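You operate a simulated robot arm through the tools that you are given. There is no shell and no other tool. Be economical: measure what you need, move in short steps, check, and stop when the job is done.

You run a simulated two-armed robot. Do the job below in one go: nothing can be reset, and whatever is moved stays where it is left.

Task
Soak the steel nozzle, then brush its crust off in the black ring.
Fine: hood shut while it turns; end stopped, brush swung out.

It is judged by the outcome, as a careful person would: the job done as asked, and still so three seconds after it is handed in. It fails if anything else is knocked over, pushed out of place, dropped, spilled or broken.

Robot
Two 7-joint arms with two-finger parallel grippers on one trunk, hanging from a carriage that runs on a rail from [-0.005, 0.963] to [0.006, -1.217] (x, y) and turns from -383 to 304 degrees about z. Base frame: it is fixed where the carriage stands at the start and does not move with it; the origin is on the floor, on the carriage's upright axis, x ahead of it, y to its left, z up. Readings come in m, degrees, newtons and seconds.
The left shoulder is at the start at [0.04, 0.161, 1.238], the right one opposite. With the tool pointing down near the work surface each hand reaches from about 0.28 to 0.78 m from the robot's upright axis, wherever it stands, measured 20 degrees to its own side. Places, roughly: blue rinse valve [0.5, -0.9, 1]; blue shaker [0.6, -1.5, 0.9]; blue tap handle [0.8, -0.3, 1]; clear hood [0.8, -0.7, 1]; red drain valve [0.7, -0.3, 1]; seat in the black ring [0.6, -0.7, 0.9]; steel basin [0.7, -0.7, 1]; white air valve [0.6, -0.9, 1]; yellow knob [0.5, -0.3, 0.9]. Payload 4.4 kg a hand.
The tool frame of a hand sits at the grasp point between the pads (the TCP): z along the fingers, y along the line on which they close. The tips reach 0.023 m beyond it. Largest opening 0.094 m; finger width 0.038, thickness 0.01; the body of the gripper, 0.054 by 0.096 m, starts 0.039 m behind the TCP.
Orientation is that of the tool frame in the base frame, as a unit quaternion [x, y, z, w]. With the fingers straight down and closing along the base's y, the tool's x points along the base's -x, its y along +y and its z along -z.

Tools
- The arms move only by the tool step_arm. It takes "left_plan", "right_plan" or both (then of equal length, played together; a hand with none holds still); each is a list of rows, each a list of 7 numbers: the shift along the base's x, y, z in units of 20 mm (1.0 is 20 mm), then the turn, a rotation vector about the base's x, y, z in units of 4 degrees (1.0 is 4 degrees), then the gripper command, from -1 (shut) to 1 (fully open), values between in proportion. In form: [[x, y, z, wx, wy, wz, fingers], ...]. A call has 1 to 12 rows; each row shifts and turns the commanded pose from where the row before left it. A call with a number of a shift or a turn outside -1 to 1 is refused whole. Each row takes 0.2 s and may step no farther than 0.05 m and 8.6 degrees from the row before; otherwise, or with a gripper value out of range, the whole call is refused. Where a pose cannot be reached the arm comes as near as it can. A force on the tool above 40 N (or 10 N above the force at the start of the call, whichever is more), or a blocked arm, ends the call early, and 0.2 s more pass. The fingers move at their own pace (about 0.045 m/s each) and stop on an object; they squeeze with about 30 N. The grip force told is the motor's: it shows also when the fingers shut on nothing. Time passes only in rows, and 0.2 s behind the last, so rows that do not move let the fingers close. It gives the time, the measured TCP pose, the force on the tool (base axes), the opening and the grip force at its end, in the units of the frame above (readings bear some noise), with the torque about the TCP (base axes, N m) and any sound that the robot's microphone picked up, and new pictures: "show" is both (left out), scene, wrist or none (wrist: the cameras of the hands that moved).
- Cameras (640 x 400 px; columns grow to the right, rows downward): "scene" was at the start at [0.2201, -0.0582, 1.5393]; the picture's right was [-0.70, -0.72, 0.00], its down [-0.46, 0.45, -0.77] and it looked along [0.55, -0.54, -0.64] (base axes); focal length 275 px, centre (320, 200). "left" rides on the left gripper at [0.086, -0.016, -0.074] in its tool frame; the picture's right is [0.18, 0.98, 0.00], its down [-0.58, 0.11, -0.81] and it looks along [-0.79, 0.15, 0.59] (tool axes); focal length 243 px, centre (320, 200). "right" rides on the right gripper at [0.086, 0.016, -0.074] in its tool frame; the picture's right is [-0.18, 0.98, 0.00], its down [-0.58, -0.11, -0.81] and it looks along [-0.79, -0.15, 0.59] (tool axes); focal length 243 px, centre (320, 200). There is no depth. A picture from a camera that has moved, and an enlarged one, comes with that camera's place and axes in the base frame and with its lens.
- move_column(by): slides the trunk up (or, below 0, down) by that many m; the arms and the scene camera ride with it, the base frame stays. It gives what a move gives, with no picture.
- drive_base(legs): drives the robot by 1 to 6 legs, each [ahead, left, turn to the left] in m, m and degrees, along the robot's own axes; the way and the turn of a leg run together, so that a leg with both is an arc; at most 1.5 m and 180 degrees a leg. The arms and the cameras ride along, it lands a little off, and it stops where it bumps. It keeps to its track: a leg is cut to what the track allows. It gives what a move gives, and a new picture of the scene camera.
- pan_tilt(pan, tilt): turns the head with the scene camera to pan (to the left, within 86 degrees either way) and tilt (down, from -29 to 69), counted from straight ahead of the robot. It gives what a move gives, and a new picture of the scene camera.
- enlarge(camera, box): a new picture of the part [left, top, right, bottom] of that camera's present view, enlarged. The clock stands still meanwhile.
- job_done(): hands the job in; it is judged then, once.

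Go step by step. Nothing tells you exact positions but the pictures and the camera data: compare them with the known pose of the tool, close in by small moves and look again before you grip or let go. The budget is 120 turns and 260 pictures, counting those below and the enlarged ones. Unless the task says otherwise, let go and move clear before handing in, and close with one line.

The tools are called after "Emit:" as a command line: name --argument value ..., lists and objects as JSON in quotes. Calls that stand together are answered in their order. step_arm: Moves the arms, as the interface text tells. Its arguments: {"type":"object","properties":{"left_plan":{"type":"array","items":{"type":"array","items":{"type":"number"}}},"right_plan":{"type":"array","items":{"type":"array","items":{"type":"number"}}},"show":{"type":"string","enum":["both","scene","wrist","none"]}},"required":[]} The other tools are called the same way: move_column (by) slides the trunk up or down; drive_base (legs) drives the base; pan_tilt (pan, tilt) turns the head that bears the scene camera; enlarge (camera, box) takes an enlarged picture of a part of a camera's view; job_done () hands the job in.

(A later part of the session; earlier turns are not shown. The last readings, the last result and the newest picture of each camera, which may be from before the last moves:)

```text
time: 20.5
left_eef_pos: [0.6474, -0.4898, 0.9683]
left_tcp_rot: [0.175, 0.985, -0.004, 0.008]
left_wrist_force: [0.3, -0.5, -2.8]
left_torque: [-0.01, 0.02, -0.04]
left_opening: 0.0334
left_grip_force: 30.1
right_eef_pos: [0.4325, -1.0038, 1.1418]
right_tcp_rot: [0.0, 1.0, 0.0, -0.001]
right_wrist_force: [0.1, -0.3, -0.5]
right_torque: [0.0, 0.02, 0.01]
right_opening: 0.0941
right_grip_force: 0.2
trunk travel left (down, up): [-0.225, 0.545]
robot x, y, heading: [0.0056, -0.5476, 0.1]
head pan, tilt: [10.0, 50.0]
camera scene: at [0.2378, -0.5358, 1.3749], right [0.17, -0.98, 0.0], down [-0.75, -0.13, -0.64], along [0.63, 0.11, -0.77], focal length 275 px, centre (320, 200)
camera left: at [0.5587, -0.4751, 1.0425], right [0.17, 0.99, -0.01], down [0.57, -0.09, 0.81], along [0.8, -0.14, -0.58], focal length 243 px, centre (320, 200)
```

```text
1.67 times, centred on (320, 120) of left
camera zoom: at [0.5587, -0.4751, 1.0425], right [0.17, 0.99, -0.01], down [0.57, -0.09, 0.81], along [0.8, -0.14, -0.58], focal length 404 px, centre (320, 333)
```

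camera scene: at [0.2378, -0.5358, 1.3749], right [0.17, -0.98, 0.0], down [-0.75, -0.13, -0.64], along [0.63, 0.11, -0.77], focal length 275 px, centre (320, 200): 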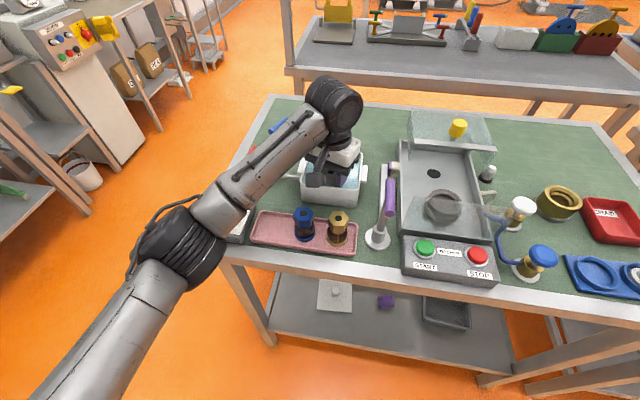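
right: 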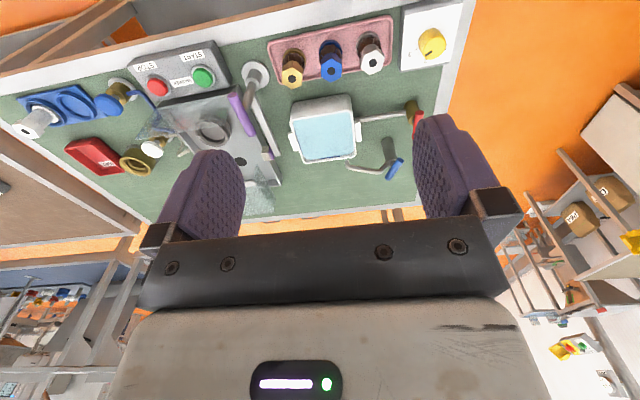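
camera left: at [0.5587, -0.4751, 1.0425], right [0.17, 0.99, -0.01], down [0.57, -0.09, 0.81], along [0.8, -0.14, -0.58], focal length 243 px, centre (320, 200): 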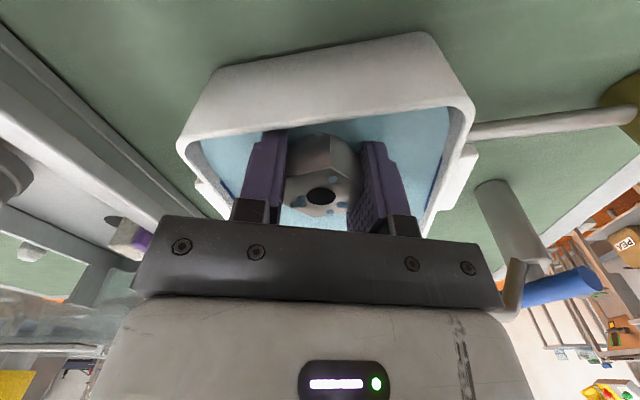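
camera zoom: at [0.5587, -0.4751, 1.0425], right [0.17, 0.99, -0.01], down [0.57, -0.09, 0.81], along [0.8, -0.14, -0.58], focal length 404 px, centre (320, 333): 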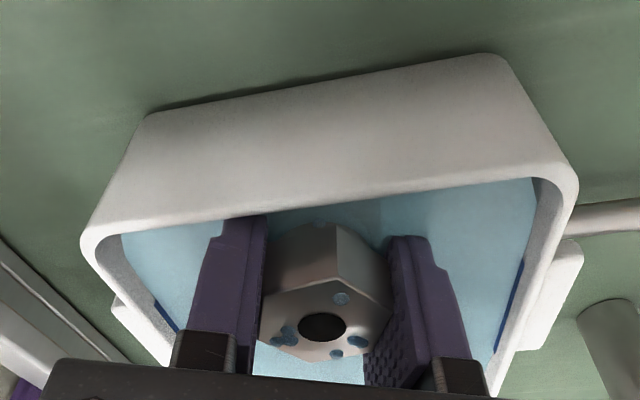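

The nozzle is under water in the bath. While it soaks I hold the left hand still and use the right hand's camera to survey the hood and brush.

Emit:
step_arm --left_plan '[[0, 0, 0, 0, 0, 0, -1], [0, 0, 0, 0, 0, 0, -1], [0, 0, 0, 0, 0, 0, -1], [0, 0, 0, 0, 0, 0, -1], [0, 0, 0, 0, 0, 0, -1], [0, 0, 0, 0, 0, 0, -1], [0, 0, 0, 0, 0, 0, -1], [0, 0, 0, 0, 0, 0, -1], [0, 0, 0, 0, 0, 0, -1], [0, 0, 0, 0, 0, 0, -1], [0, 0, 0, 0, 0, 0, -1], [0, 0, 0, 0, 0, 0, -1]]' --right_plan '[[0.3, 0, 0, 0, 0, 1, 1], [0.3, 0, 0, 0, 0, 1, 1], [0.3, 0, 0, 0, 0, 1, 1], [0.3, 0, 0, 0, 0, 1, 1], [0.3, 0, 0, 0, 0, 1, 1], [0.3, 0, 0, 0, 0, 1, 1], [0.3, 0, 0, 0, 0, 1, 1], [0.3, 0, 0, 0, 0, 1, 1], [0.3, 0, 0, 0, 0, 1, 1], [0.3, 0, 0, 0, 0, 1, 1], [0.3, 0, 0, 0, 0, 1, 1], [0.3, 0, 0, 0, 0, 1, 1]]' --show "wrist"

Emit:
enlarge --camera "right" --box '[160, 0, 640, 230]'

Emit:
pan_tilt --pan -15 --tilt 45

Emit:
enlarge --camera "scene" --box '[250, 80, 430, 230]'

```text
time: 23.1
left_eef_pos: [0.6482, -0.4896, 0.9689]
left_tcp_rot: [0.174, 0.985, -0.004, 0.007]
left_wrist_force: [0.0, 0.0, -1.5]
left_torque: [-0.01, 0.0, -0.01]
left_opening: 0.0336
left_grip_force: 30.1
right_eef_pos: [0.4325, -0.8769, 1.1214]
right_tcp_rot: [-0.405, 0.914, 0.0, 0.0]
right_wrist_force: [0.4, -0.3, 0.4]
right_torque: [-0.06, 0.03, -0.01]
right_opening: 0.0939
right_grip_force: 0.0
right hand out of reach, approached as far as the arm can: row 6, 7, 8, 9, 10, 11, 12
trunk travel left (down, up): [-0.225, 0.545]
robot x, y, heading: [0.0018, -0.5494, -0.2]
head pan, tilt: [10.0, 50.0]
camera right: at [0.3609, -0.9297, 1.1975], right [-0.6, 0.8, 0.0], down [0.47, 0.36, 0.81], along [0.64, 0.49, -0.59], focal length 243 px, centre (320, 200)
camera left: at [0.5587, -0.4746, 1.0426], right [0.17, 0.99, -0.01], down [0.57, -0.09, 0.81], along [0.8, -0.14, -0.58], focal length 243 px, centre (320, 200)
```

right: 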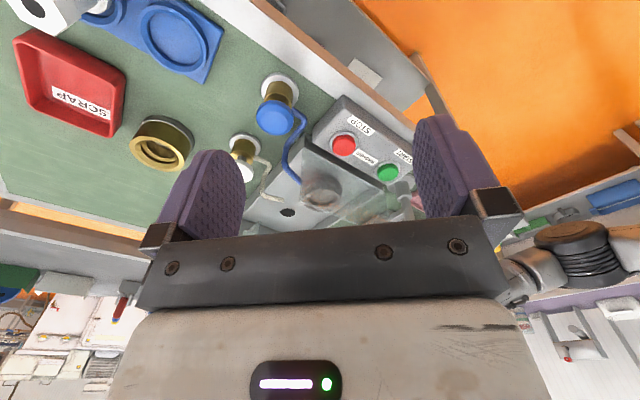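
left: 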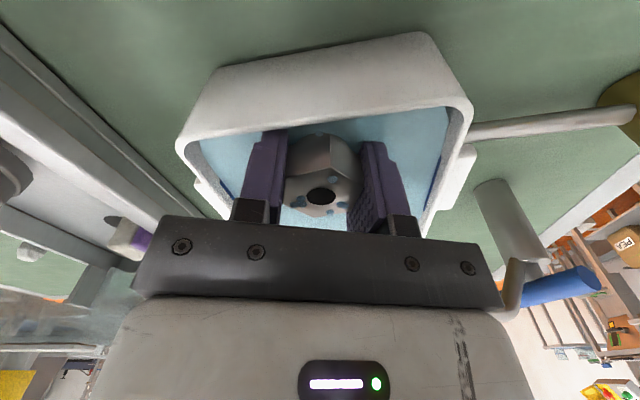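

```text
1.33 times, centred on (400, 115) of right
camera zoom: at [0.3609, -0.9297, 1.1975], right [-0.6, 0.8, 0.0], down [0.47, 0.36, 0.81], along [0.64, 0.49, -0.59], focal length 324 px, centre (213, 313)
```

zoom: 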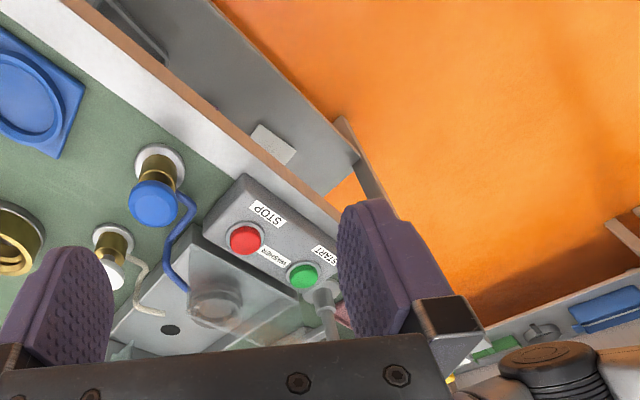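

```text
time: 24.0
left_eef_pos: [0.6471, -0.4905, 0.9689]
left_tcp_rot: [0.175, 0.985, -0.004, 0.007]
left_wrist_force: [0.9, 0.1, -1.8]
left_torque: [0.02, 0.0, 0.03]
left_opening: 0.0336
left_grip_force: 29.8
right_eef_pos: [0.4324, -0.8772, 1.1216]
right_tcp_rot: [-0.404, 0.915, 0.0, 0.001]
right_wrist_force: [0.3, -0.4, -0.4]
right_torque: [0.03, 0.0, 0.01]
right_opening: 0.0941
right_grip_force: 0.1
trunk travel left (down, up): [-0.225, 0.545]
robot x, y, heading: [0.0007, -0.5499, 0.2]
head pan, tilt: [-15.0, 45.0]
camera scene: at [0.2404, -0.5701, 1.3818], right [-0.26, -0.97, 0.0], down [-0.68, 0.18, -0.71], along [0.68, -0.18, -0.71], focal length 275 px, centre (320, 200)
```

scene: 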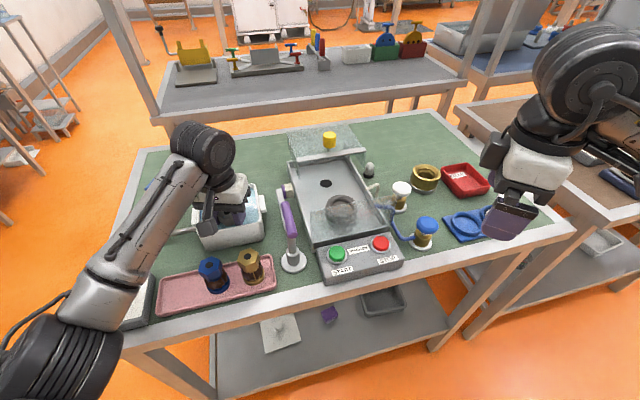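

```text
2.67 times, centred on (340, 155) of scene
camera zoom: at [0.2404, -0.5701, 1.3818], right [-0.26, -0.97, 0.0], down [-0.68, 0.18, -0.71], along [0.68, -0.18, -0.71], focal length 734 px, centre (267, 320)
```

zoom: 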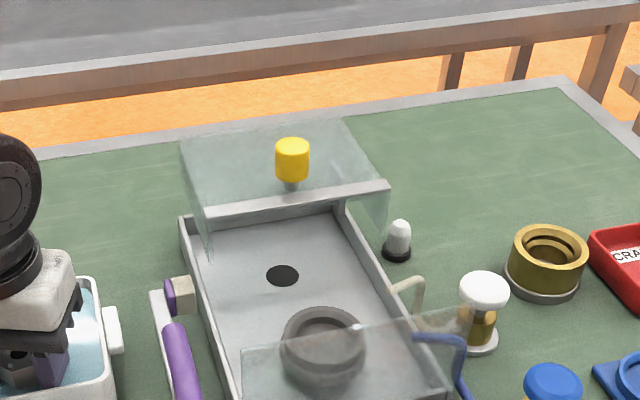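

Emit:
step_arm --left_plan '[[0, 0, 0, 0, 0, 0, -1], [0, 0, 0, 0, 0, 0, -1], [0, 0, 0, 0, 0, 0, -1], [0, 0, 0, 0, 0, 0, -1], [0, 0, 0, 0, 0, 0, -1], [0, 0, 0, 0, 0, 0, -1], [0, 0, 0, 0, 0, 0, -1], [0, 0, 0, 0, 0, 0, -1], [0, 0, 0, 0, 0, 0, -1], [0, 0, 0, 0, 0, 0, -1], [0, 0, 0, 0, 0, 0, -1], [0, 0, 0, 0, 0, 0, -1]]' --right_plan '[[-0.3, 0, 0.3, 0, 0, -1, 1], [-0.3, 0, 0.3, 0, 0, -1, 1], [-0.3, 0, 0.3, 0, 0, -1, 1], [-0.3, 0, 0.3, 0, 0, -1, 1], [-0.3, 0, 0.3, 0, 0, -1, 1], [-0.3, 0, 0.3, 0, 0, -1, 1], [-0.3, 0, 0.3, 0, 0, -1, 1], [-0.3, 0, 0.3, 0, 0, -1, 1], [-0.3, 0, 0.3, 0, 0, -1, 1], [-0.3, 0, 0.3, 0, 0, -1, 1], [-0.3, 0, 0.3, 0, 0, -1, 1], [-0.3, 0, 0.3, 0, 0, -1, 1]]' --show "none"

Emit:
step_arm --left_plan '[[0, 0, 0, 0, 0, 0, -1], [0, 0, 0, 0, 0, 0, -1], [0, 0, 0, 0, 0, 0, -1], [0, 0, 0, 0, 0, 0, -1], [0, 0, 0, 0, 0, 0, -1], [0, 0, 0, 0, 0, 0, -1], [0, 0, 0, 0, 0, 0, -1], [0, 0, 0, 0, 0, 0, -1], [0, 0, 0, 0, 0, 0, -1], [0, 0, 0, 0, 0, 0, -1], [0, 0, 0, 0, 0, 0, -1], [0, 0, 0, 0, 0, 0, -1]]' --show "none"

Emit:
step_arm --left_plan '[[0, 0, 0, 0, 0, 0, -1], [0, 0, 0, 0, 0, 0, -1], [0, 0, 0, 0, 0, 0, -1], [0, 0, 0, 0, 0, 0, -1], [0, 0, 0, 0, 0, 0, -1], [0, 0, 0, 0, 0, 0, -1], [0, 0, 0, 0, 0, 0, -1], [0, 0, 0, 0, 0, 0, -1], [0, 0, 0, 0, 0, 0, -1], [0, 0, 0, 0, 0, 0, -1], [0, 0, 0, 0, 0, 0, -1], [0, 0, 0, 0, 0, 0, -1]]' --show "none"

Emit:
step_arm --left_plan '[[0, 0, 0.6, 0, 0, 0, -1], [0, 0, 1, 0, 0, 0, -1], [0, 0, 1, 0, 0, 0, -1], [0, 0, 1, 0, 0, 0, -1], [0, 0, 1, 0, 0, 0, -1], [0, 0, 1, 0, 0, 0, -1], [0, 0, 1, 0, 0, 0, -1]]'

Emit:
enlarge --camera "left" --box '[220, 40, 420, 240]'

```text
time: 26.6
left_eef_pos: [0.6479, -0.4896, 0.969]
left_tcp_rot: [0.175, 0.985, -0.004, 0.008]
left_wrist_force: [0.8, -0.2, -1.7]
left_torque: [-0.07, -0.04, 0.0]
left_opening: 0.0333
left_grip_force: 30.0
right_eef_pos: [0.3598, -0.8755, 1.1923]
right_tcp_rot: [0.001, 1.0, -0.001, -0.001]
right_wrist_force: [0.5, -0.6, -0.3]
right_torque: [-0.01, 0.0, 0.0]
right_opening: 0.0939
right_grip_force: 0.1
trunk travel left (down, up): [-0.225, 0.545]
robot x, y, heading: [0.0015, -0.5518, 0.2]
head pan, tilt: [-15.0, 45.0]
```

```text
time: 29.2
left_eef_pos: [0.6479, -0.4895, 0.9678]
left_tcp_rot: [0.175, 0.985, -0.004, 0.008]
left_wrist_force: [0.6, -0.5, -1.6]
left_torque: [0.04, 0.0, 0.01]
left_opening: 0.0337
left_grip_force: 30.2
right_eef_pos: [0.3583, -0.8777, 1.1934]
right_tcp_rot: [0.0, 1.0, 0.001, 0.0]
right_wrist_force: [-0.6, 1.3, 0.1]
right_torque: [-0.02, -0.02, 0.02]
right_opening: 0.0939
right_grip_force: 0.1
trunk travel left (down, up): [-0.225, 0.545]
robot x, y, heading: [0.0056, -0.55, 0.0]
head pan, tilt: [-15.0, 45.0]
```

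```text
time: 31.8
left_eef_pos: [0.6462, -0.4898, 0.9684]
left_tcp_rot: [0.175, 0.985, -0.004, 0.007]
left_wrist_force: [-0.2, 0.0, -1.2]
left_torque: [0.03, -0.02, 0.0]
left_opening: 0.0335
left_grip_force: 30.4
right_eef_pos: [0.3593, -0.8773, 1.1942]
right_tcp_rot: [0.001, 1.0, 0.0, -0.001]
right_wrist_force: [-0.7, 0.2, 0.6]
right_torque: [-0.03, 0.0, 0.0]
right_opening: 0.0942
right_grip_force: 0.0
trunk travel left (down, up): [-0.225, 0.545]
robot x, y, heading: [0.0068, -0.5497, -0.0]
head pan, tilt: [-15.0, 45.0]
```

```text
time: 33.4
left_eef_pos: [0.6463, -0.4896, 1.0981]
left_tcp_rot: [0.175, 0.985, -0.004, 0.007]
left_wrist_force: [0.1, 0.1, -1.5]
left_torque: [-0.02, 0.01, 0.05]
left_opening: 0.0335
left_grip_force: 29.6
right_eef_pos: [0.3592, -0.8755, 1.1938]
right_tcp_rot: [0.0, 1.0, 0.0, 0.0]
right_wrist_force: [-0.5, -0.2, 0.1]
right_torque: [0.03, 0.0, -0.01]
right_opening: 0.0939
right_grip_force: 0.2
trunk travel left (down, up): [-0.225, 0.545]
robot x, y, heading: [0.0034, -0.5517, -0.0]
head pan, tilt: [-15.0, 45.0]
camera scene: at [0.2406, -0.5702, 1.3818], right [-0.26, -0.97, 0.0], down [-0.68, 0.18, -0.71], along [0.68, -0.18, -0.71], focal length 275 px, centre (320, 200)
camera left: at [0.5591, -0.4752, 1.1725], right [0.17, 0.99, -0.01], down [0.57, -0.09, 0.81], along [0.8, -0.14, -0.58], focal length 243 px, centre (320, 200)
```

scene: 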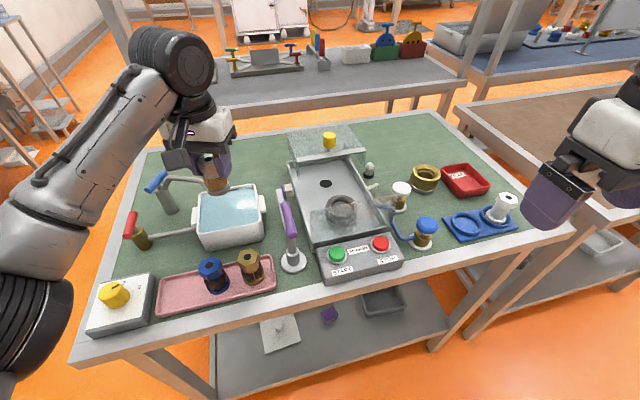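
left: 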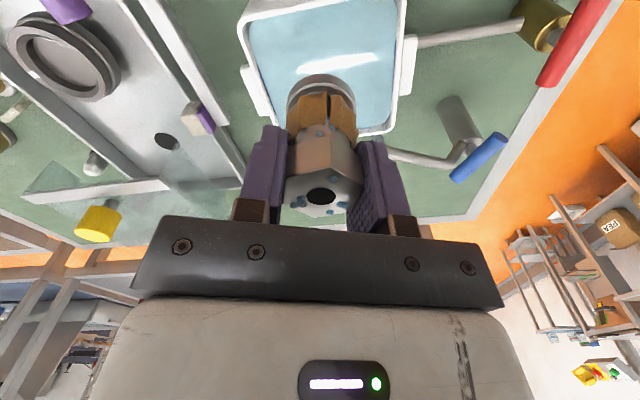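

```text
2.00 times, centred on (320, 140) of left
camera zoom: at [0.5591, -0.4752, 1.1725], right [0.17, 0.99, -0.01], down [0.57, -0.09, 0.81], along [0.8, -0.14, -0.58], focal length 485 px, centre (320, 320)
```

zoom: 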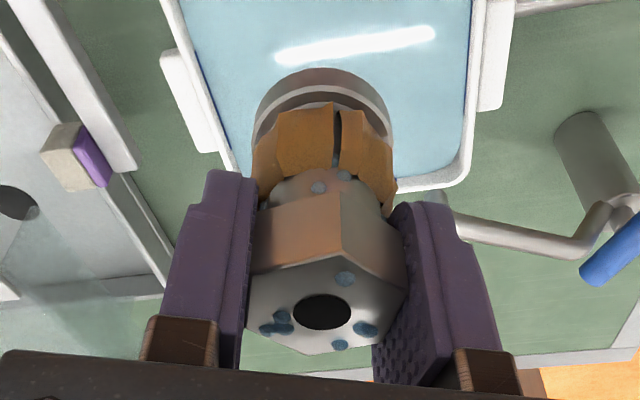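

The crust has turned light brown, so it is softened. Next I raise the nozzle and drive along the rail to bring it over the ring.

Emit:
step_arm --left_plan '[[0, 0, 1, 0, 0, 0, -1], [0, 0, 1, 0, 0, 0, -1], [0, 0, 1, 0, 0, 0, -1]]' --show "none"

Emit:
drive_base --legs '[[0, -0.2, 0]]'

Emit:
enlarge --camera "left" --box '[160, 0, 460, 240]'

Emit:
pan_tilt --pan 5 --tilt 50

Emit:
enlarge --camera "scene" --box '[240, 100, 420, 260]'

```text
time: 34.2
left_eef_pos: [0.6491, -0.4904, 1.1606]
left_tcp_rot: [0.175, 0.985, -0.004, 0.008]
left_wrist_force: [-0.4, 0.0, -1.9]
left_torque: [0.0, -0.04, 0.03]
left_opening: 0.0337
left_grip_force: 29.5
right_eef_pos: [0.3587, -0.8758, 1.194]
right_tcp_rot: [0.0, 1.0, 0.0, 0.0]
right_wrist_force: [0.5, -0.3, -0.3]
right_torque: [0.04, 0.0, -0.01]
right_opening: 0.0939
right_grip_force: 0.1
trunk travel left (down, up): [-0.225, 0.545]
robot x, y, heading: [0.0015, -0.5515, -0.0]
head pan, tilt: [-15.0, 45.0]
```

```text
time: 35.8
left_eef_pos: [0.6497, -0.6909, 1.1601]
left_tcp_rot: [0.177, 0.984, -0.004, 0.007]
left_wrist_force: [-0.8, 0.0, -2.1]
left_torque: [-0.01, 0.0, -0.01]
left_opening: 0.0335
left_grip_force: 30.0
right_eef_pos: [0.3577, -1.0773, 1.1932]
right_tcp_rot: [0.002, 1.0, 0.0, 0.001]
right_wrist_force: [0.0, 0.0, 0.3]
right_torque: [0.0, -0.02, 0.01]
right_opening: 0.094
right_grip_force: 0.0
trunk travel left (down, up): [-0.225, 0.545]
robot x, y, heading: [0.0039, -0.7512, -0.3]
head pan, tilt: [-15.0, 45.0]
camera scene: at [0.2413, -0.7699, 1.3818], right [-0.26, -0.96, 0.0], down [-0.68, 0.19, -0.71], along [0.68, -0.19, -0.71], focal length 275 px, centre (320, 200)
```

scene: 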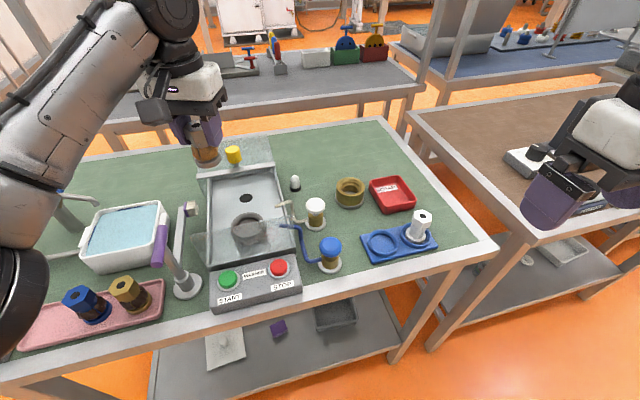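

```text
1.67 times, centred on (310, 120) of left
camera zoom: at [0.5604, -0.6758, 1.2345], right [0.17, 0.99, -0.01], down [0.57, -0.09, 0.81], along [0.8, -0.14, -0.58], focal length 404 px, centre (337, 333)
```

zoom: 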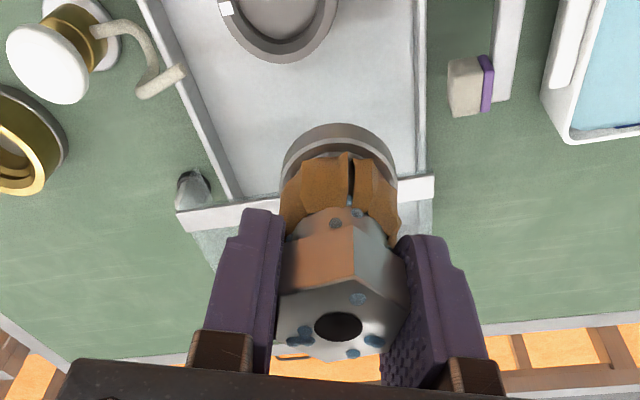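

```text
time: 36.6
left_eef_pos: [0.6481, -0.6908, 1.1598]
left_tcp_rot: [0.176, 0.984, -0.004, 0.009]
left_wrist_force: [0.6, 0.1, -1.1]
left_torque: [0.02, -0.02, -0.01]
left_opening: 0.0333
left_grip_force: 30.3
right_eef_pos: [0.3598, -1.0766, 1.194]
right_tcp_rot: [0.002, 1.0, 0.0, 0.001]
right_wrist_force: [-0.2, -1.0, 0.3]
right_torque: [0.01, 0.01, 0.01]
right_opening: 0.0939
right_grip_force: 0.1
trunk travel left (down, up): [-0.225, 0.545]
robot x, y, heading: [0.0045, -0.7487, 0.0]
head pan, tilt: [5.0, 50.0]
camera scene: at [0.2396, -0.7418, 1.3749], right [0.08, -1.0, 0.0], down [-0.76, -0.06, -0.64], along [0.64, 0.05, -0.77], focal length 275 px, centre (320, 200)
```

scene: 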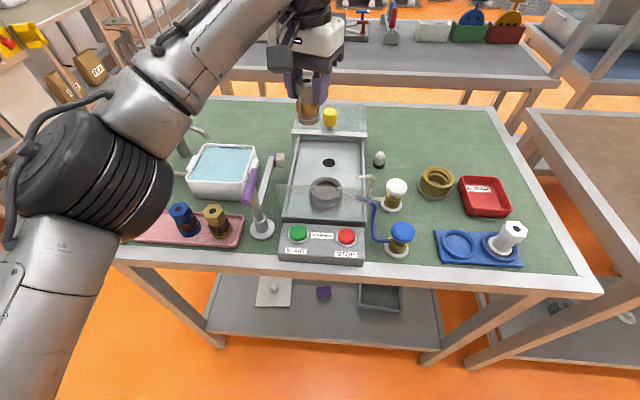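

```text
2.50 times, centred on (330, 180) of scene
camera zoom: at [0.2396, -0.7418, 1.3749], right [0.08, -1.0, 0.0], down [-0.76, -0.06, -0.64], along [0.64, 0.05, -0.77], focal length 688 px, centre (295, 250)
```

zoom: 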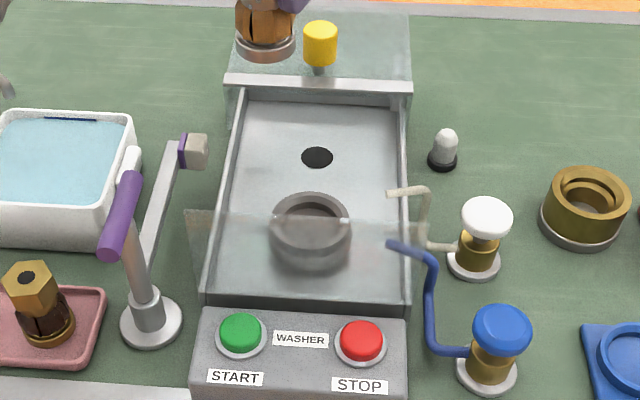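

The front glass is tall (about z 1.04), so the wrist camera would hit it in this pose. I'll turn the hand so the camera points to +y before lowering, and centre over the ring.

Emit:
step_arm --left_plan '[[-0.08, -0.17, 0, 0, 0, -1, -1], [-0.08, -0.17, 0, 0, 0, -1, -1], [-0.08, -0.17, 0, 0, 0, -1, -1], [-0.08, -0.17, 0, 0, 0, -1, -1], [-0.08, -0.17, 0, 0, 0, -1, -1], [-0.08, -0.17, 0, 0, 0, -1, -1], [-0.08, -0.17, 0, 0, 0, -1, -1], [-0.08, -0.17, 0, 0, 0, -1, -1], [-0.08, -0.17, 0, 0, 0, -1, -1], [-0.08, -0.17, 0, 0, 0, -1, -1], [0, 0, 0, 0, 0, -1, -1], [0, 0, 0, 0, 0, -1, -1]]' --show "none"

Emit:
step_arm --left_plan '[[0, 0, 0, 0, 0, -1, -1], [0, 0, 0, 0, 0, -1, -1], [0, 0, 0, 0, 0, -1, -1], [0, 0, 0, 0, 0, -1, -1], [0, 0, 0, 0, 0, -1, -1], [0, 0, 0, 0, 0, -0.5, -1], [0, 0, 0, 0, 0, 0, -1]]'

Emit:
enlarge --camera "left" --box '[160, 0, 460, 240]'

Emit:
enlarge --camera "scene" --box '[240, 60, 420, 260]'

```text
time: 39.2
left_eef_pos: [0.633, -0.7243, 1.1608]
left_tcp_rot: [0.562, 0.827, -0.006, 0.005]
left_wrist_force: [-0.2, 0.5, -2.6]
left_torque: [-0.01, 0.01, 0.03]
left_opening: 0.0335
left_grip_force: 30.5
right_eef_pos: [0.3593, -1.0779, 1.1948]
right_tcp_rot: [0.002, 1.0, 0.0, 0.0]
right_wrist_force: [0.7, 1.3, -0.6]
right_torque: [0.0, -0.01, 0.01]
right_opening: 0.0938
right_grip_force: 0.0
trunk travel left (down, up): [-0.225, 0.545]
robot x, y, heading: [0.0045, -0.7486, -0.0]
head pan, tilt: [5.0, 50.0]
```

```text
time: 40.8
left_eef_pos: [0.6332, -0.7232, 1.1612]
left_tcp_rot: [0.709, 0.705, -0.007, 0.003]
left_wrist_force: [0.5, 0.1, -2.1]
left_torque: [-0.02, -0.04, -0.01]
left_opening: 0.0334
left_grip_force: 29.9
right_eef_pos: [0.3584, -1.0761, 1.1935]
right_tcp_rot: [0.002, 1.0, 0.0, 0.0]
right_wrist_force: [0.2, 0.1, 0.0]
right_torque: [-0.02, 0.0, 0.0]
right_opening: 0.094
right_grip_force: 0.1
trunk travel left (down, up): [-0.225, 0.545]
robot x, y, heading: [0.0042, -0.7479, -0.2]
head pan, tilt: [5.0, 50.0]
camera scene: at [0.2396, -0.7419, 1.3749], right [0.08, -1.0, 0.0], down [-0.76, -0.06, -0.64], along [0.64, 0.05, -0.77], focal length 275 px, centre (320, 200)
camera left: at [0.6163, -0.6373, 1.2348], right [0.98, 0.18, -0.01], down [0.11, -0.57, 0.81], along [0.14, -0.8, -0.58], focal length 243 px, centre (320, 200)
```

scene: 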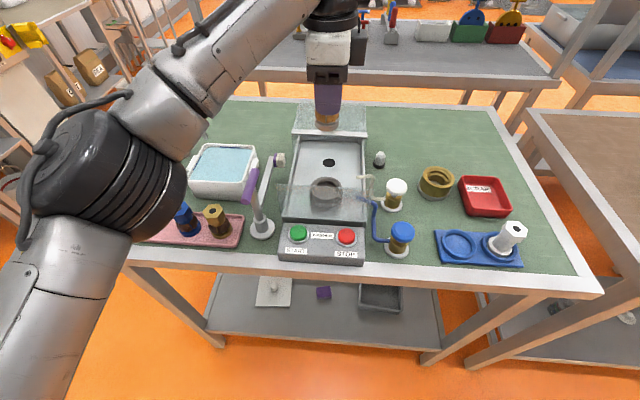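
left: 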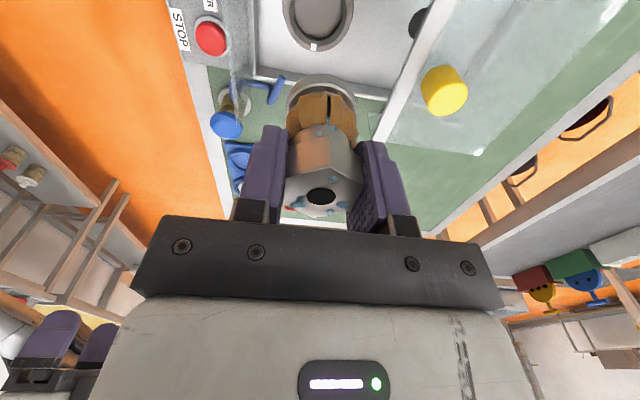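

```text
1.67 times, centred on (310, 120) of left
camera zoom: at [0.6163, -0.6373, 1.2348], right [0.98, 0.18, -0.01], down [0.11, -0.57, 0.81], along [0.14, -0.8, -0.58], focal length 404 px, centre (337, 333)
```

zoom: 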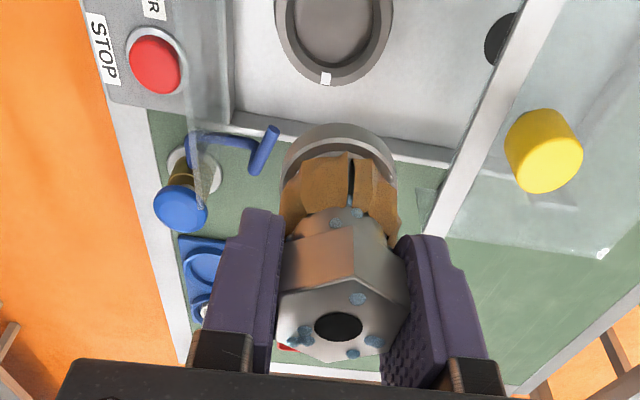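

```text
2.00 times, centred on (330, 160) of scene
camera zoom: at [0.2396, -0.7419, 1.3749], right [0.08, -1.0, 0.0], down [-0.76, -0.06, -0.64], along [0.64, 0.05, -0.77], focal length 550 px, centre (300, 280)
```

zoom: 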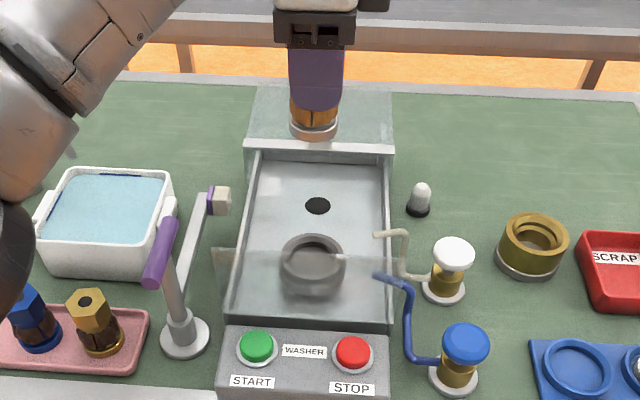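

Emit:
step_arm --left_plan '[[-0.2, -0.1, -1, 0, 0, 0, -1], [0, 0, -1, 0, 0, 0, -1], [0, 0, -1, 0, 0, 0, -1], [0, 0, -1, 0, 0, 0, -1], [0, 0, -1, 0, 0, 0, -1], [0, 0, -1, 0, 0, 0, -1], [0, 0, 0, 0, 0, 0, -1]]'

Emit:
enlarge --camera "left" --box '[220, 0, 420, 160]'

Emit:
enlarge --camera "scene" --box '[260, 130, 400, 250]'

```text
time: 42.4
left_eef_pos: [0.6282, -0.723, 1.04]
left_tcp_rot: [0.709, 0.706, -0.006, 0.004]
left_wrist_force: [0.2, 0.7, -2.2]
left_torque: [-0.01, 0.01, 0.03]
left_opening: 0.0334
left_grip_force: 30.1
right_eef_pos: [0.3601, -1.0763, 1.1933]
right_tcp_rot: [0.001, 1.0, 0.0, 0.001]
right_wrist_force: [0.9, 0.7, 0.0]
right_torque: [0.01, -0.01, 0.0]
right_opening: 0.094
right_grip_force: 0.1
trunk travel left (down, up): [-0.225, 0.545]
robot x, y, heading: [0.0033, -0.7469, -0.2]
head pan, tilt: [5.0, 50.0]
camera scene: at [0.2398, -0.7419, 1.3749], right [0.08, -1.0, 0.0], down [-0.76, -0.06, -0.64], along [0.64, 0.05, -0.77], focal length 275 px, centre (320, 200)
camera left: at [0.6125, -0.6369, 1.1143], right [0.98, 0.18, -0.01], down [0.11, -0.57, 0.81], along [0.14, -0.8, -0.58], focal length 243 px, centre (320, 200)
```

scene: 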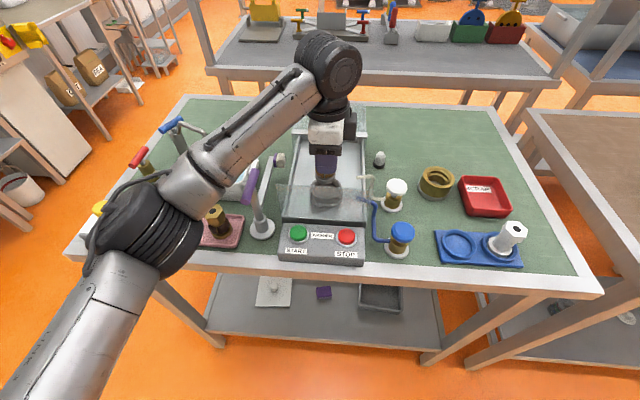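
left: 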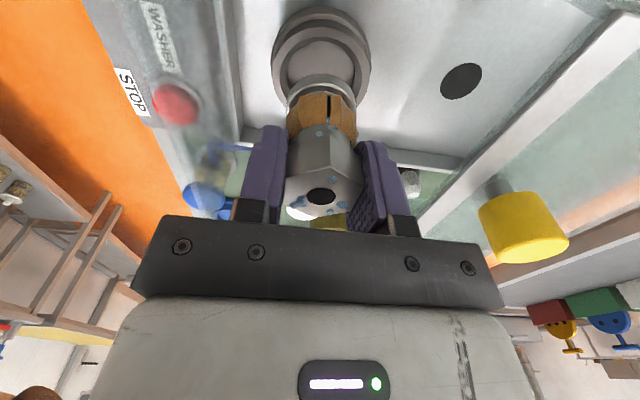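

```text
2.50 times, centred on (320, 80) of left
camera zoom: at [0.6125, -0.6369, 1.1143], right [0.98, 0.18, -0.01], down [0.11, -0.57, 0.81], along [0.14, -0.8, -0.58], focal length 606 px, centre (320, 500)
```

zoom: 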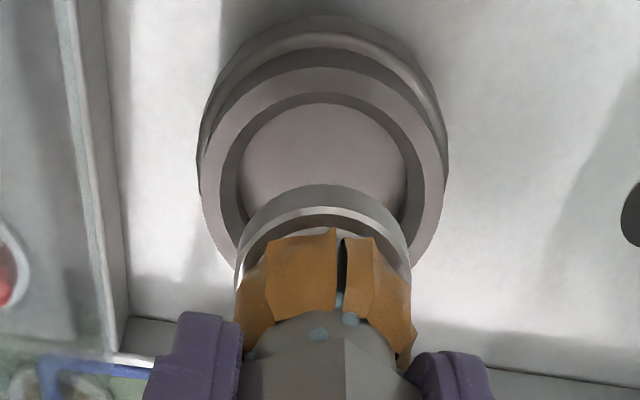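

```text
3.33 times, centred on (330, 190) of scene
camera zoom: at [0.2398, -0.7419, 1.3749], right [0.08, -1.0, 0.0], down [-0.76, -0.06, -0.64], along [0.64, 0.05, -0.77], focal length 917 px, centre (287, 233)
```

zoom: 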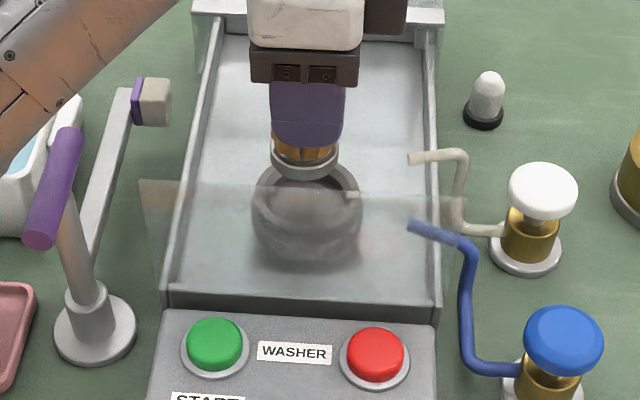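

Emit:
step_arm --left_plan '[[0, -0.05, -0.8, 0, 0, 0, -1], [0, 0, -0.6, 0, 0, 0, -1], [0, 0, -0.3, 0, 0, 0, -1], [0, 0, -0.3, 0, 0, 0, -1], [0, 0, -0.3, 0, 0, 0, -1]]'

Emit:
enlarge --camera "left" --box '[220, 0, 420, 160]'

Emit:
enlarge --camera "scene" --box '[260, 130, 400, 250]'

```text
time: 43.6
left_eef_pos: [0.6292, -0.7258, 0.9973]
left_tcp_rot: [0.708, 0.706, -0.005, 0.006]
left_wrist_force: [-0.2, -0.2, -1.8]
left_torque: [0.02, 0.02, 0.04]
left_opening: 0.0337
left_grip_force: 29.8
right_eef_pos: [0.3606, -1.0744, 1.1947]
right_tcp_rot: [0.002, 1.0, 0.001, 0.0]
right_wrist_force: [-0.1, 0.1, -0.5]
right_torque: [-0.01, 0.0, 0.0]
right_opening: 0.0941
right_grip_force: 0.0
trunk travel left (down, up): [-0.225, 0.545]
robot x, y, heading: [0.002, -0.7476, -0.1]
head pan, tilt: [5.0, 50.0]
camera scene: at [0.2402, -0.7405, 1.3756], right [0.08, -1.0, 0.0], down [-0.76, -0.06, -0.64], along [0.64, 0.05, -0.77], focal length 275 px, centre (320, 200)
camera left: at [0.613, -0.6381, 1.0716], right [0.98, 0.18, 0.0], down [0.11, -0.57, 0.81], along [0.14, -0.8, -0.58], focal length 243 px, centre (320, 200)
```

scene: 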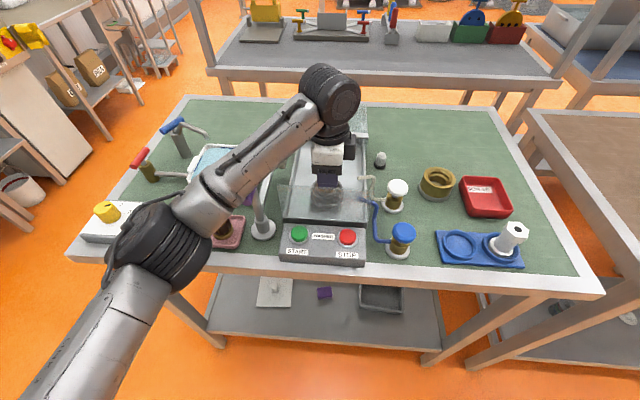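
left: 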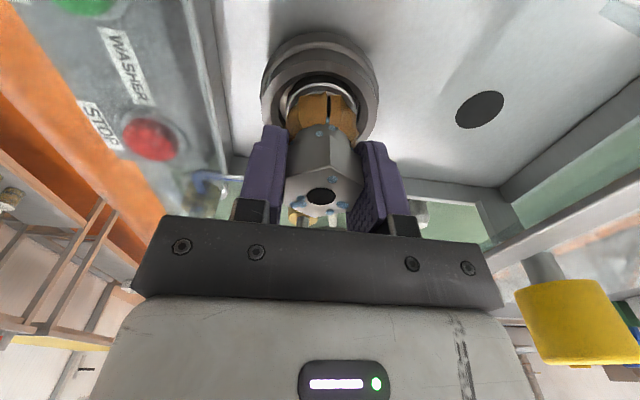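

```text
2.50 times, centred on (320, 80) of left
camera zoom: at [0.613, -0.6381, 1.0716], right [0.98, 0.18, 0.0], down [0.11, -0.57, 0.81], along [0.14, -0.8, -0.58], focal length 606 px, centre (320, 500)
```

zoom: 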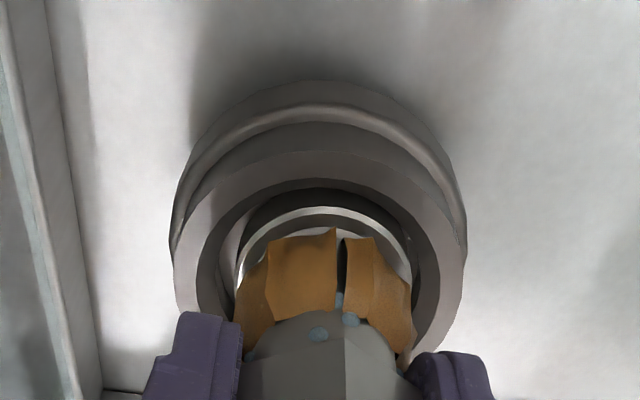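

```text
3.33 times, centred on (330, 190) of scene
camera zoom: at [0.2402, -0.7405, 1.3756], right [0.08, -1.0, 0.0], down [-0.76, -0.06, -0.64], along [0.64, 0.05, -0.77], focal length 917 px, centre (287, 233)
```

zoom: 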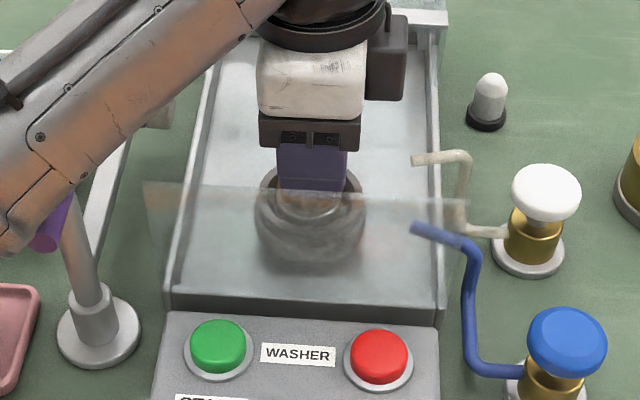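

Emit:
step_arm --left_plan '[[-0.05, 0, -0.3, 0, 0, 0, -1], [0, 0, -0.3, 0, 0, 0, -1], [0, 0, -0.3, 0, 0, 0, -1], [0, 0, 0, 0, 0, 0, -1]]'

Emit:
enlarge --camera "left" --box '[220, 0, 420, 160]'

```text
time: 44.6
left_eef_pos: [0.6342, -0.7201, 0.9955]
left_tcp_rot: [0.709, 0.705, 0.001, 0.013]
left_wrist_force: [-19.3, -6.4, 26.3]
left_torque: [0.07, 0.54, -0.04]
left_opening: 0.0344
left_grip_force: 30.3
right_eef_pos: [0.3628, -1.07, 1.1946]
right_tcp_rot: [0.001, 1.0, 0.002, 0.001]
right_wrist_force: [-0.3, 0.2, 0.6]
right_torque: [0.0, -0.01, -0.01]
right_opening: 0.0939
right_grip_force: 0.1
trunk travel left (down, up): [-0.225, 0.545]
robot x, y, heading: [-0.0001, -0.7487, -0.2]
head pan, tilt: [5.0, 50.0]
camera scene: at [0.2419, -0.7367, 1.3762], right [0.08, -1.0, -0.01], down [-0.76, -0.06, -0.65], along [0.64, 0.06, -0.76], focal length 275 px, centre (320, 200)
camera left: at [0.6148, -0.6328, 1.0678], right [0.98, 0.18, 0.02], down [0.09, -0.57, 0.82], along [0.15, -0.8, -0.58], focal length 243 px, centre (320, 200)
```

scene: 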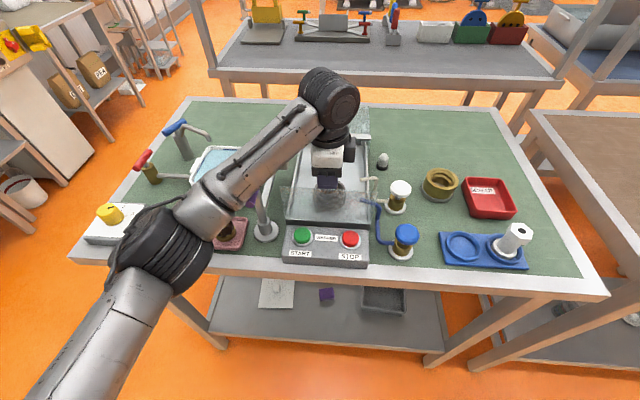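
left: 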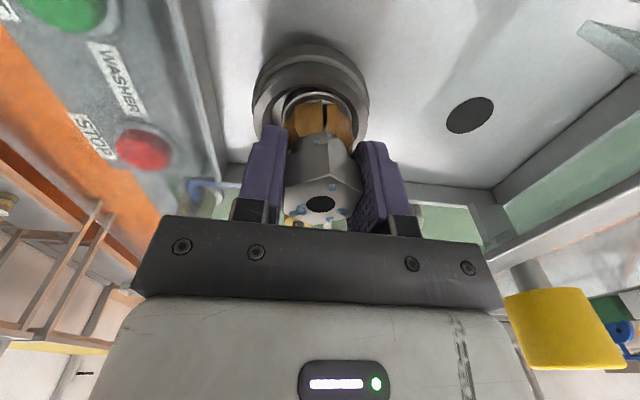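

```text
2.50 times, centred on (320, 80) of left
camera zoom: at [0.6148, -0.6328, 1.0678], right [0.98, 0.18, 0.02], down [0.09, -0.57, 0.82], along [0.15, -0.8, -0.58], focal length 606 px, centre (320, 500)
```

zoom: 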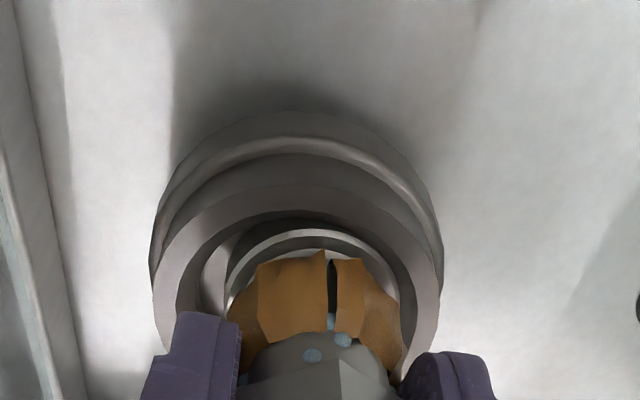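

The arm seems to be touching something (maybe forearm or elbow). I back off upward and check.

Emit:
step_arm --left_plan '[[-0.2, -0.2, 0.5, 0, 0, 0, -1], [0, 0, 1, 0, 0, 0, -1], [0, 0, 1, 0, 0, 0, -1]]'

Emit:
enlarge --camera "scene" --box '[80, 80, 340, 280]'

Emit:
pan_tilt --pan 45 --tilt 50

```text
time: 45.4
left_eef_pos: [0.621, -0.7347, 1.0257]
left_tcp_rot: [0.71, 0.704, -0.006, 0.002]
left_wrist_force: [0.0, 0.7, -1.5]
left_torque: [-0.01, 0.01, 0.0]
left_opening: 0.0337
left_grip_force: 30.1
right_eef_pos: [0.358, -1.0778, 1.1927]
right_tcp_rot: [0.003, 1.0, 0.0, 0.0]
right_wrist_force: [0.4, -0.6, -0.4]
right_torque: [-0.02, 0.0, 0.03]
right_opening: 0.094
right_grip_force: 0.1
trunk travel left (down, up): [-0.225, 0.545]
robot x, y, heading: [0.0016, -0.7498, -0.3]
head pan, tilt: [5.0, 50.0]
camera scene: at [0.2398, -0.743, 1.3741], right [0.08, -1.0, 0.0], down [-0.76, -0.06, -0.64], along [0.64, 0.05, -0.77], focal length 275 px, centre (320, 200)
camera left: at [0.6063, -0.6478, 1.0993], right [0.98, 0.18, -0.01], down [0.11, -0.57, 0.81], along [0.14, -0.8, -0.58], focal length 243 px, centre (320, 200)
```

scene: 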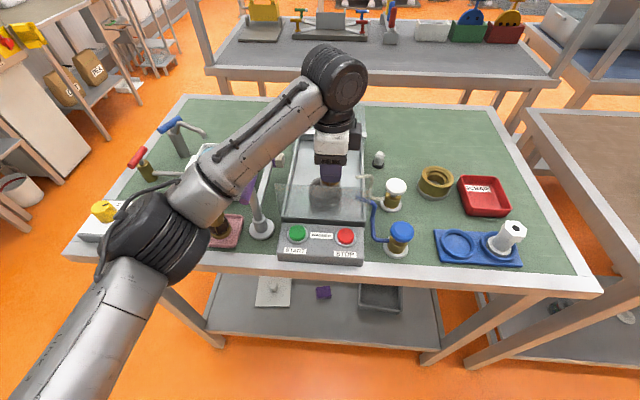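
left: 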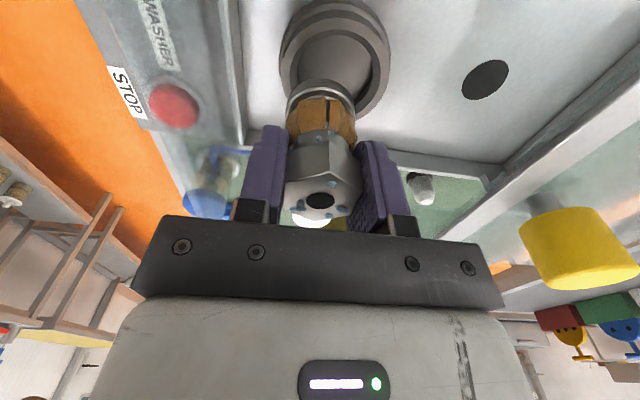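

```text
2.00 times, centred on (210, 180) of scene
camera zoom: at [0.2398, -0.743, 1.3741], right [0.08, -1.0, 0.0], down [-0.76, -0.06, -0.64], along [0.64, 0.05, -0.77], focal length 550 px, centre (540, 240)
```

zoom: 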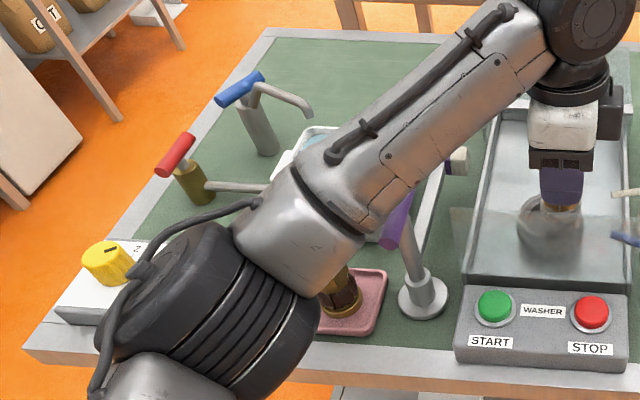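

```text
time: 46.5
left_eef_pos: [0.6204, -0.732, 1.0283]
left_tcp_rot: [0.709, 0.706, -0.008, 0.003]
left_wrist_force: [-0.6, 0.3, -2.0]
left_torque: [0.0, 0.0, -0.03]
left_opening: 0.0331
left_grip_force: 30.0
right_eef_pos: [0.3585, -1.0764, 1.1942]
right_tcp_rot: [0.001, 1.0, 0.0, 0.0]
right_wrist_force: [-0.6, 0.4, 0.5]
right_torque: [0.02, -0.01, -0.03]
right_opening: 0.0938
right_grip_force: 0.1
trunk travel left (down, up): [-0.225, 0.545]
robot x, y, heading: [0.0047, -0.7506, -0.2]
head pan, tilt: [45.0, 50.0]
camera scene: at [0.2176, -0.694, 1.3749], right [0.7, -0.71, 0.0], down [-0.54, -0.54, -0.64], along [0.46, 0.45, -0.77], focal length 275 px, centre (320, 200)
```

scene: 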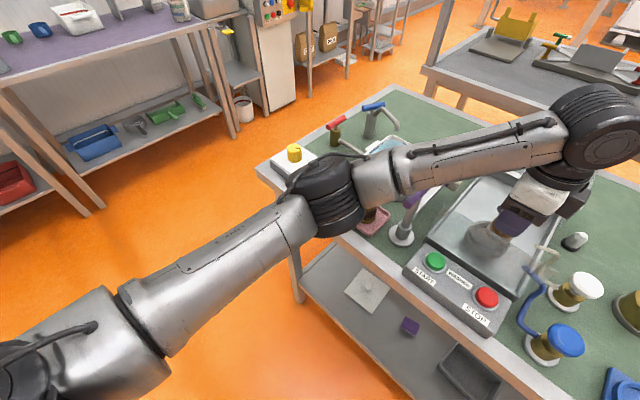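

The elbow hangs low over the nozzle tray because the trunk is low. I'll raise the trunk and then lower the hand, so the elbow rides higher.

Emit:
move_column --by 0.28

Emit:
pan_tilt --pan 20 --tilt 55

Emit:
enlarge --camera "scene" --box '[150, 120, 350, 280]'

```text
time: 49.3
left_eef_pos: [0.6227, -0.7315, 1.3065]
left_tcp_rot: [0.709, 0.705, -0.007, 0.004]
left_wrist_force: [-0.8, -0.4, -2.4]
left_torque: [-0.04, -0.02, -0.03]
left_opening: 0.0335
left_grip_force: 30.2
right_eef_pos: [0.3589, -1.076, 1.4744]
right_tcp_rot: [0.002, 1.0, 0.0, 0.0]
right_wrist_force: [0.1, -0.2, 0.7]
right_torque: [0.0, -0.03, 0.0]
right_opening: 0.0942
right_grip_force: 0.0
trunk travel left (down, up): [-0.505, 0.265]
robot x, y, heading: [0.0029, -0.7469, -0.4]
head pan, tilt: [45.0, 50.0]
```

```text
time: 50.2
left_eef_pos: [0.6216, -0.7328, 1.3072]
left_tcp_rot: [0.709, 0.705, -0.007, 0.004]
left_wrist_force: [0.2, 0.5, -2.0]
left_torque: [0.02, 0.02, 0.01]
left_opening: 0.0335
left_grip_force: 29.9
right_eef_pos: [0.3594, -1.0766, 1.4747]
right_tcp_rot: [0.001, 1.0, 0.0, 0.0]
right_wrist_force: [0.1, 0.2, -0.4]
right_torque: [0.02, -0.03, 0.02]
right_opening: 0.094
right_grip_force: 0.1
trunk travel left (down, up): [-0.505, 0.265]
robot x, y, heading: [0.0021, -0.7466, -0.4]
head pan, tilt: [20.0, 55.0]
camera scene: at [0.2307, -0.7238, 1.6484], right [0.34, -0.94, 0.0], down [-0.77, -0.28, -0.57], along [0.54, 0.19, -0.82], focal length 275 px, centre (320, 200)
```

scene: 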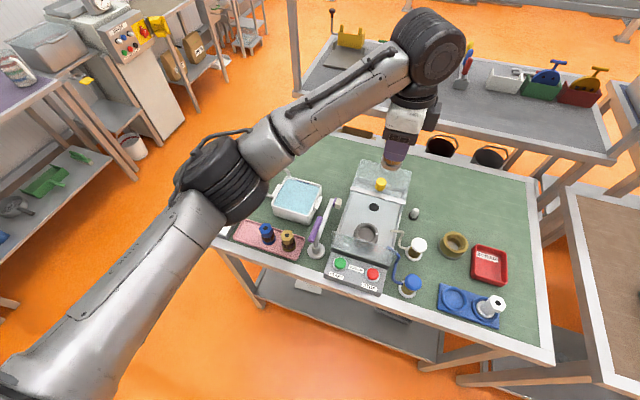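

```text
2.50 times, centred on (250, 200) of scene
camera zoom: at [0.2307, -0.7238, 1.6484], right [0.34, -0.94, 0.0], down [-0.77, -0.28, -0.57], along [0.54, 0.19, -0.82], focal length 688 px, centre (495, 200)
```

zoom: 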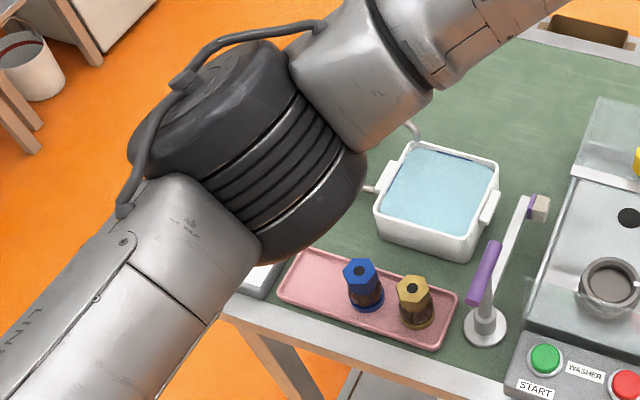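

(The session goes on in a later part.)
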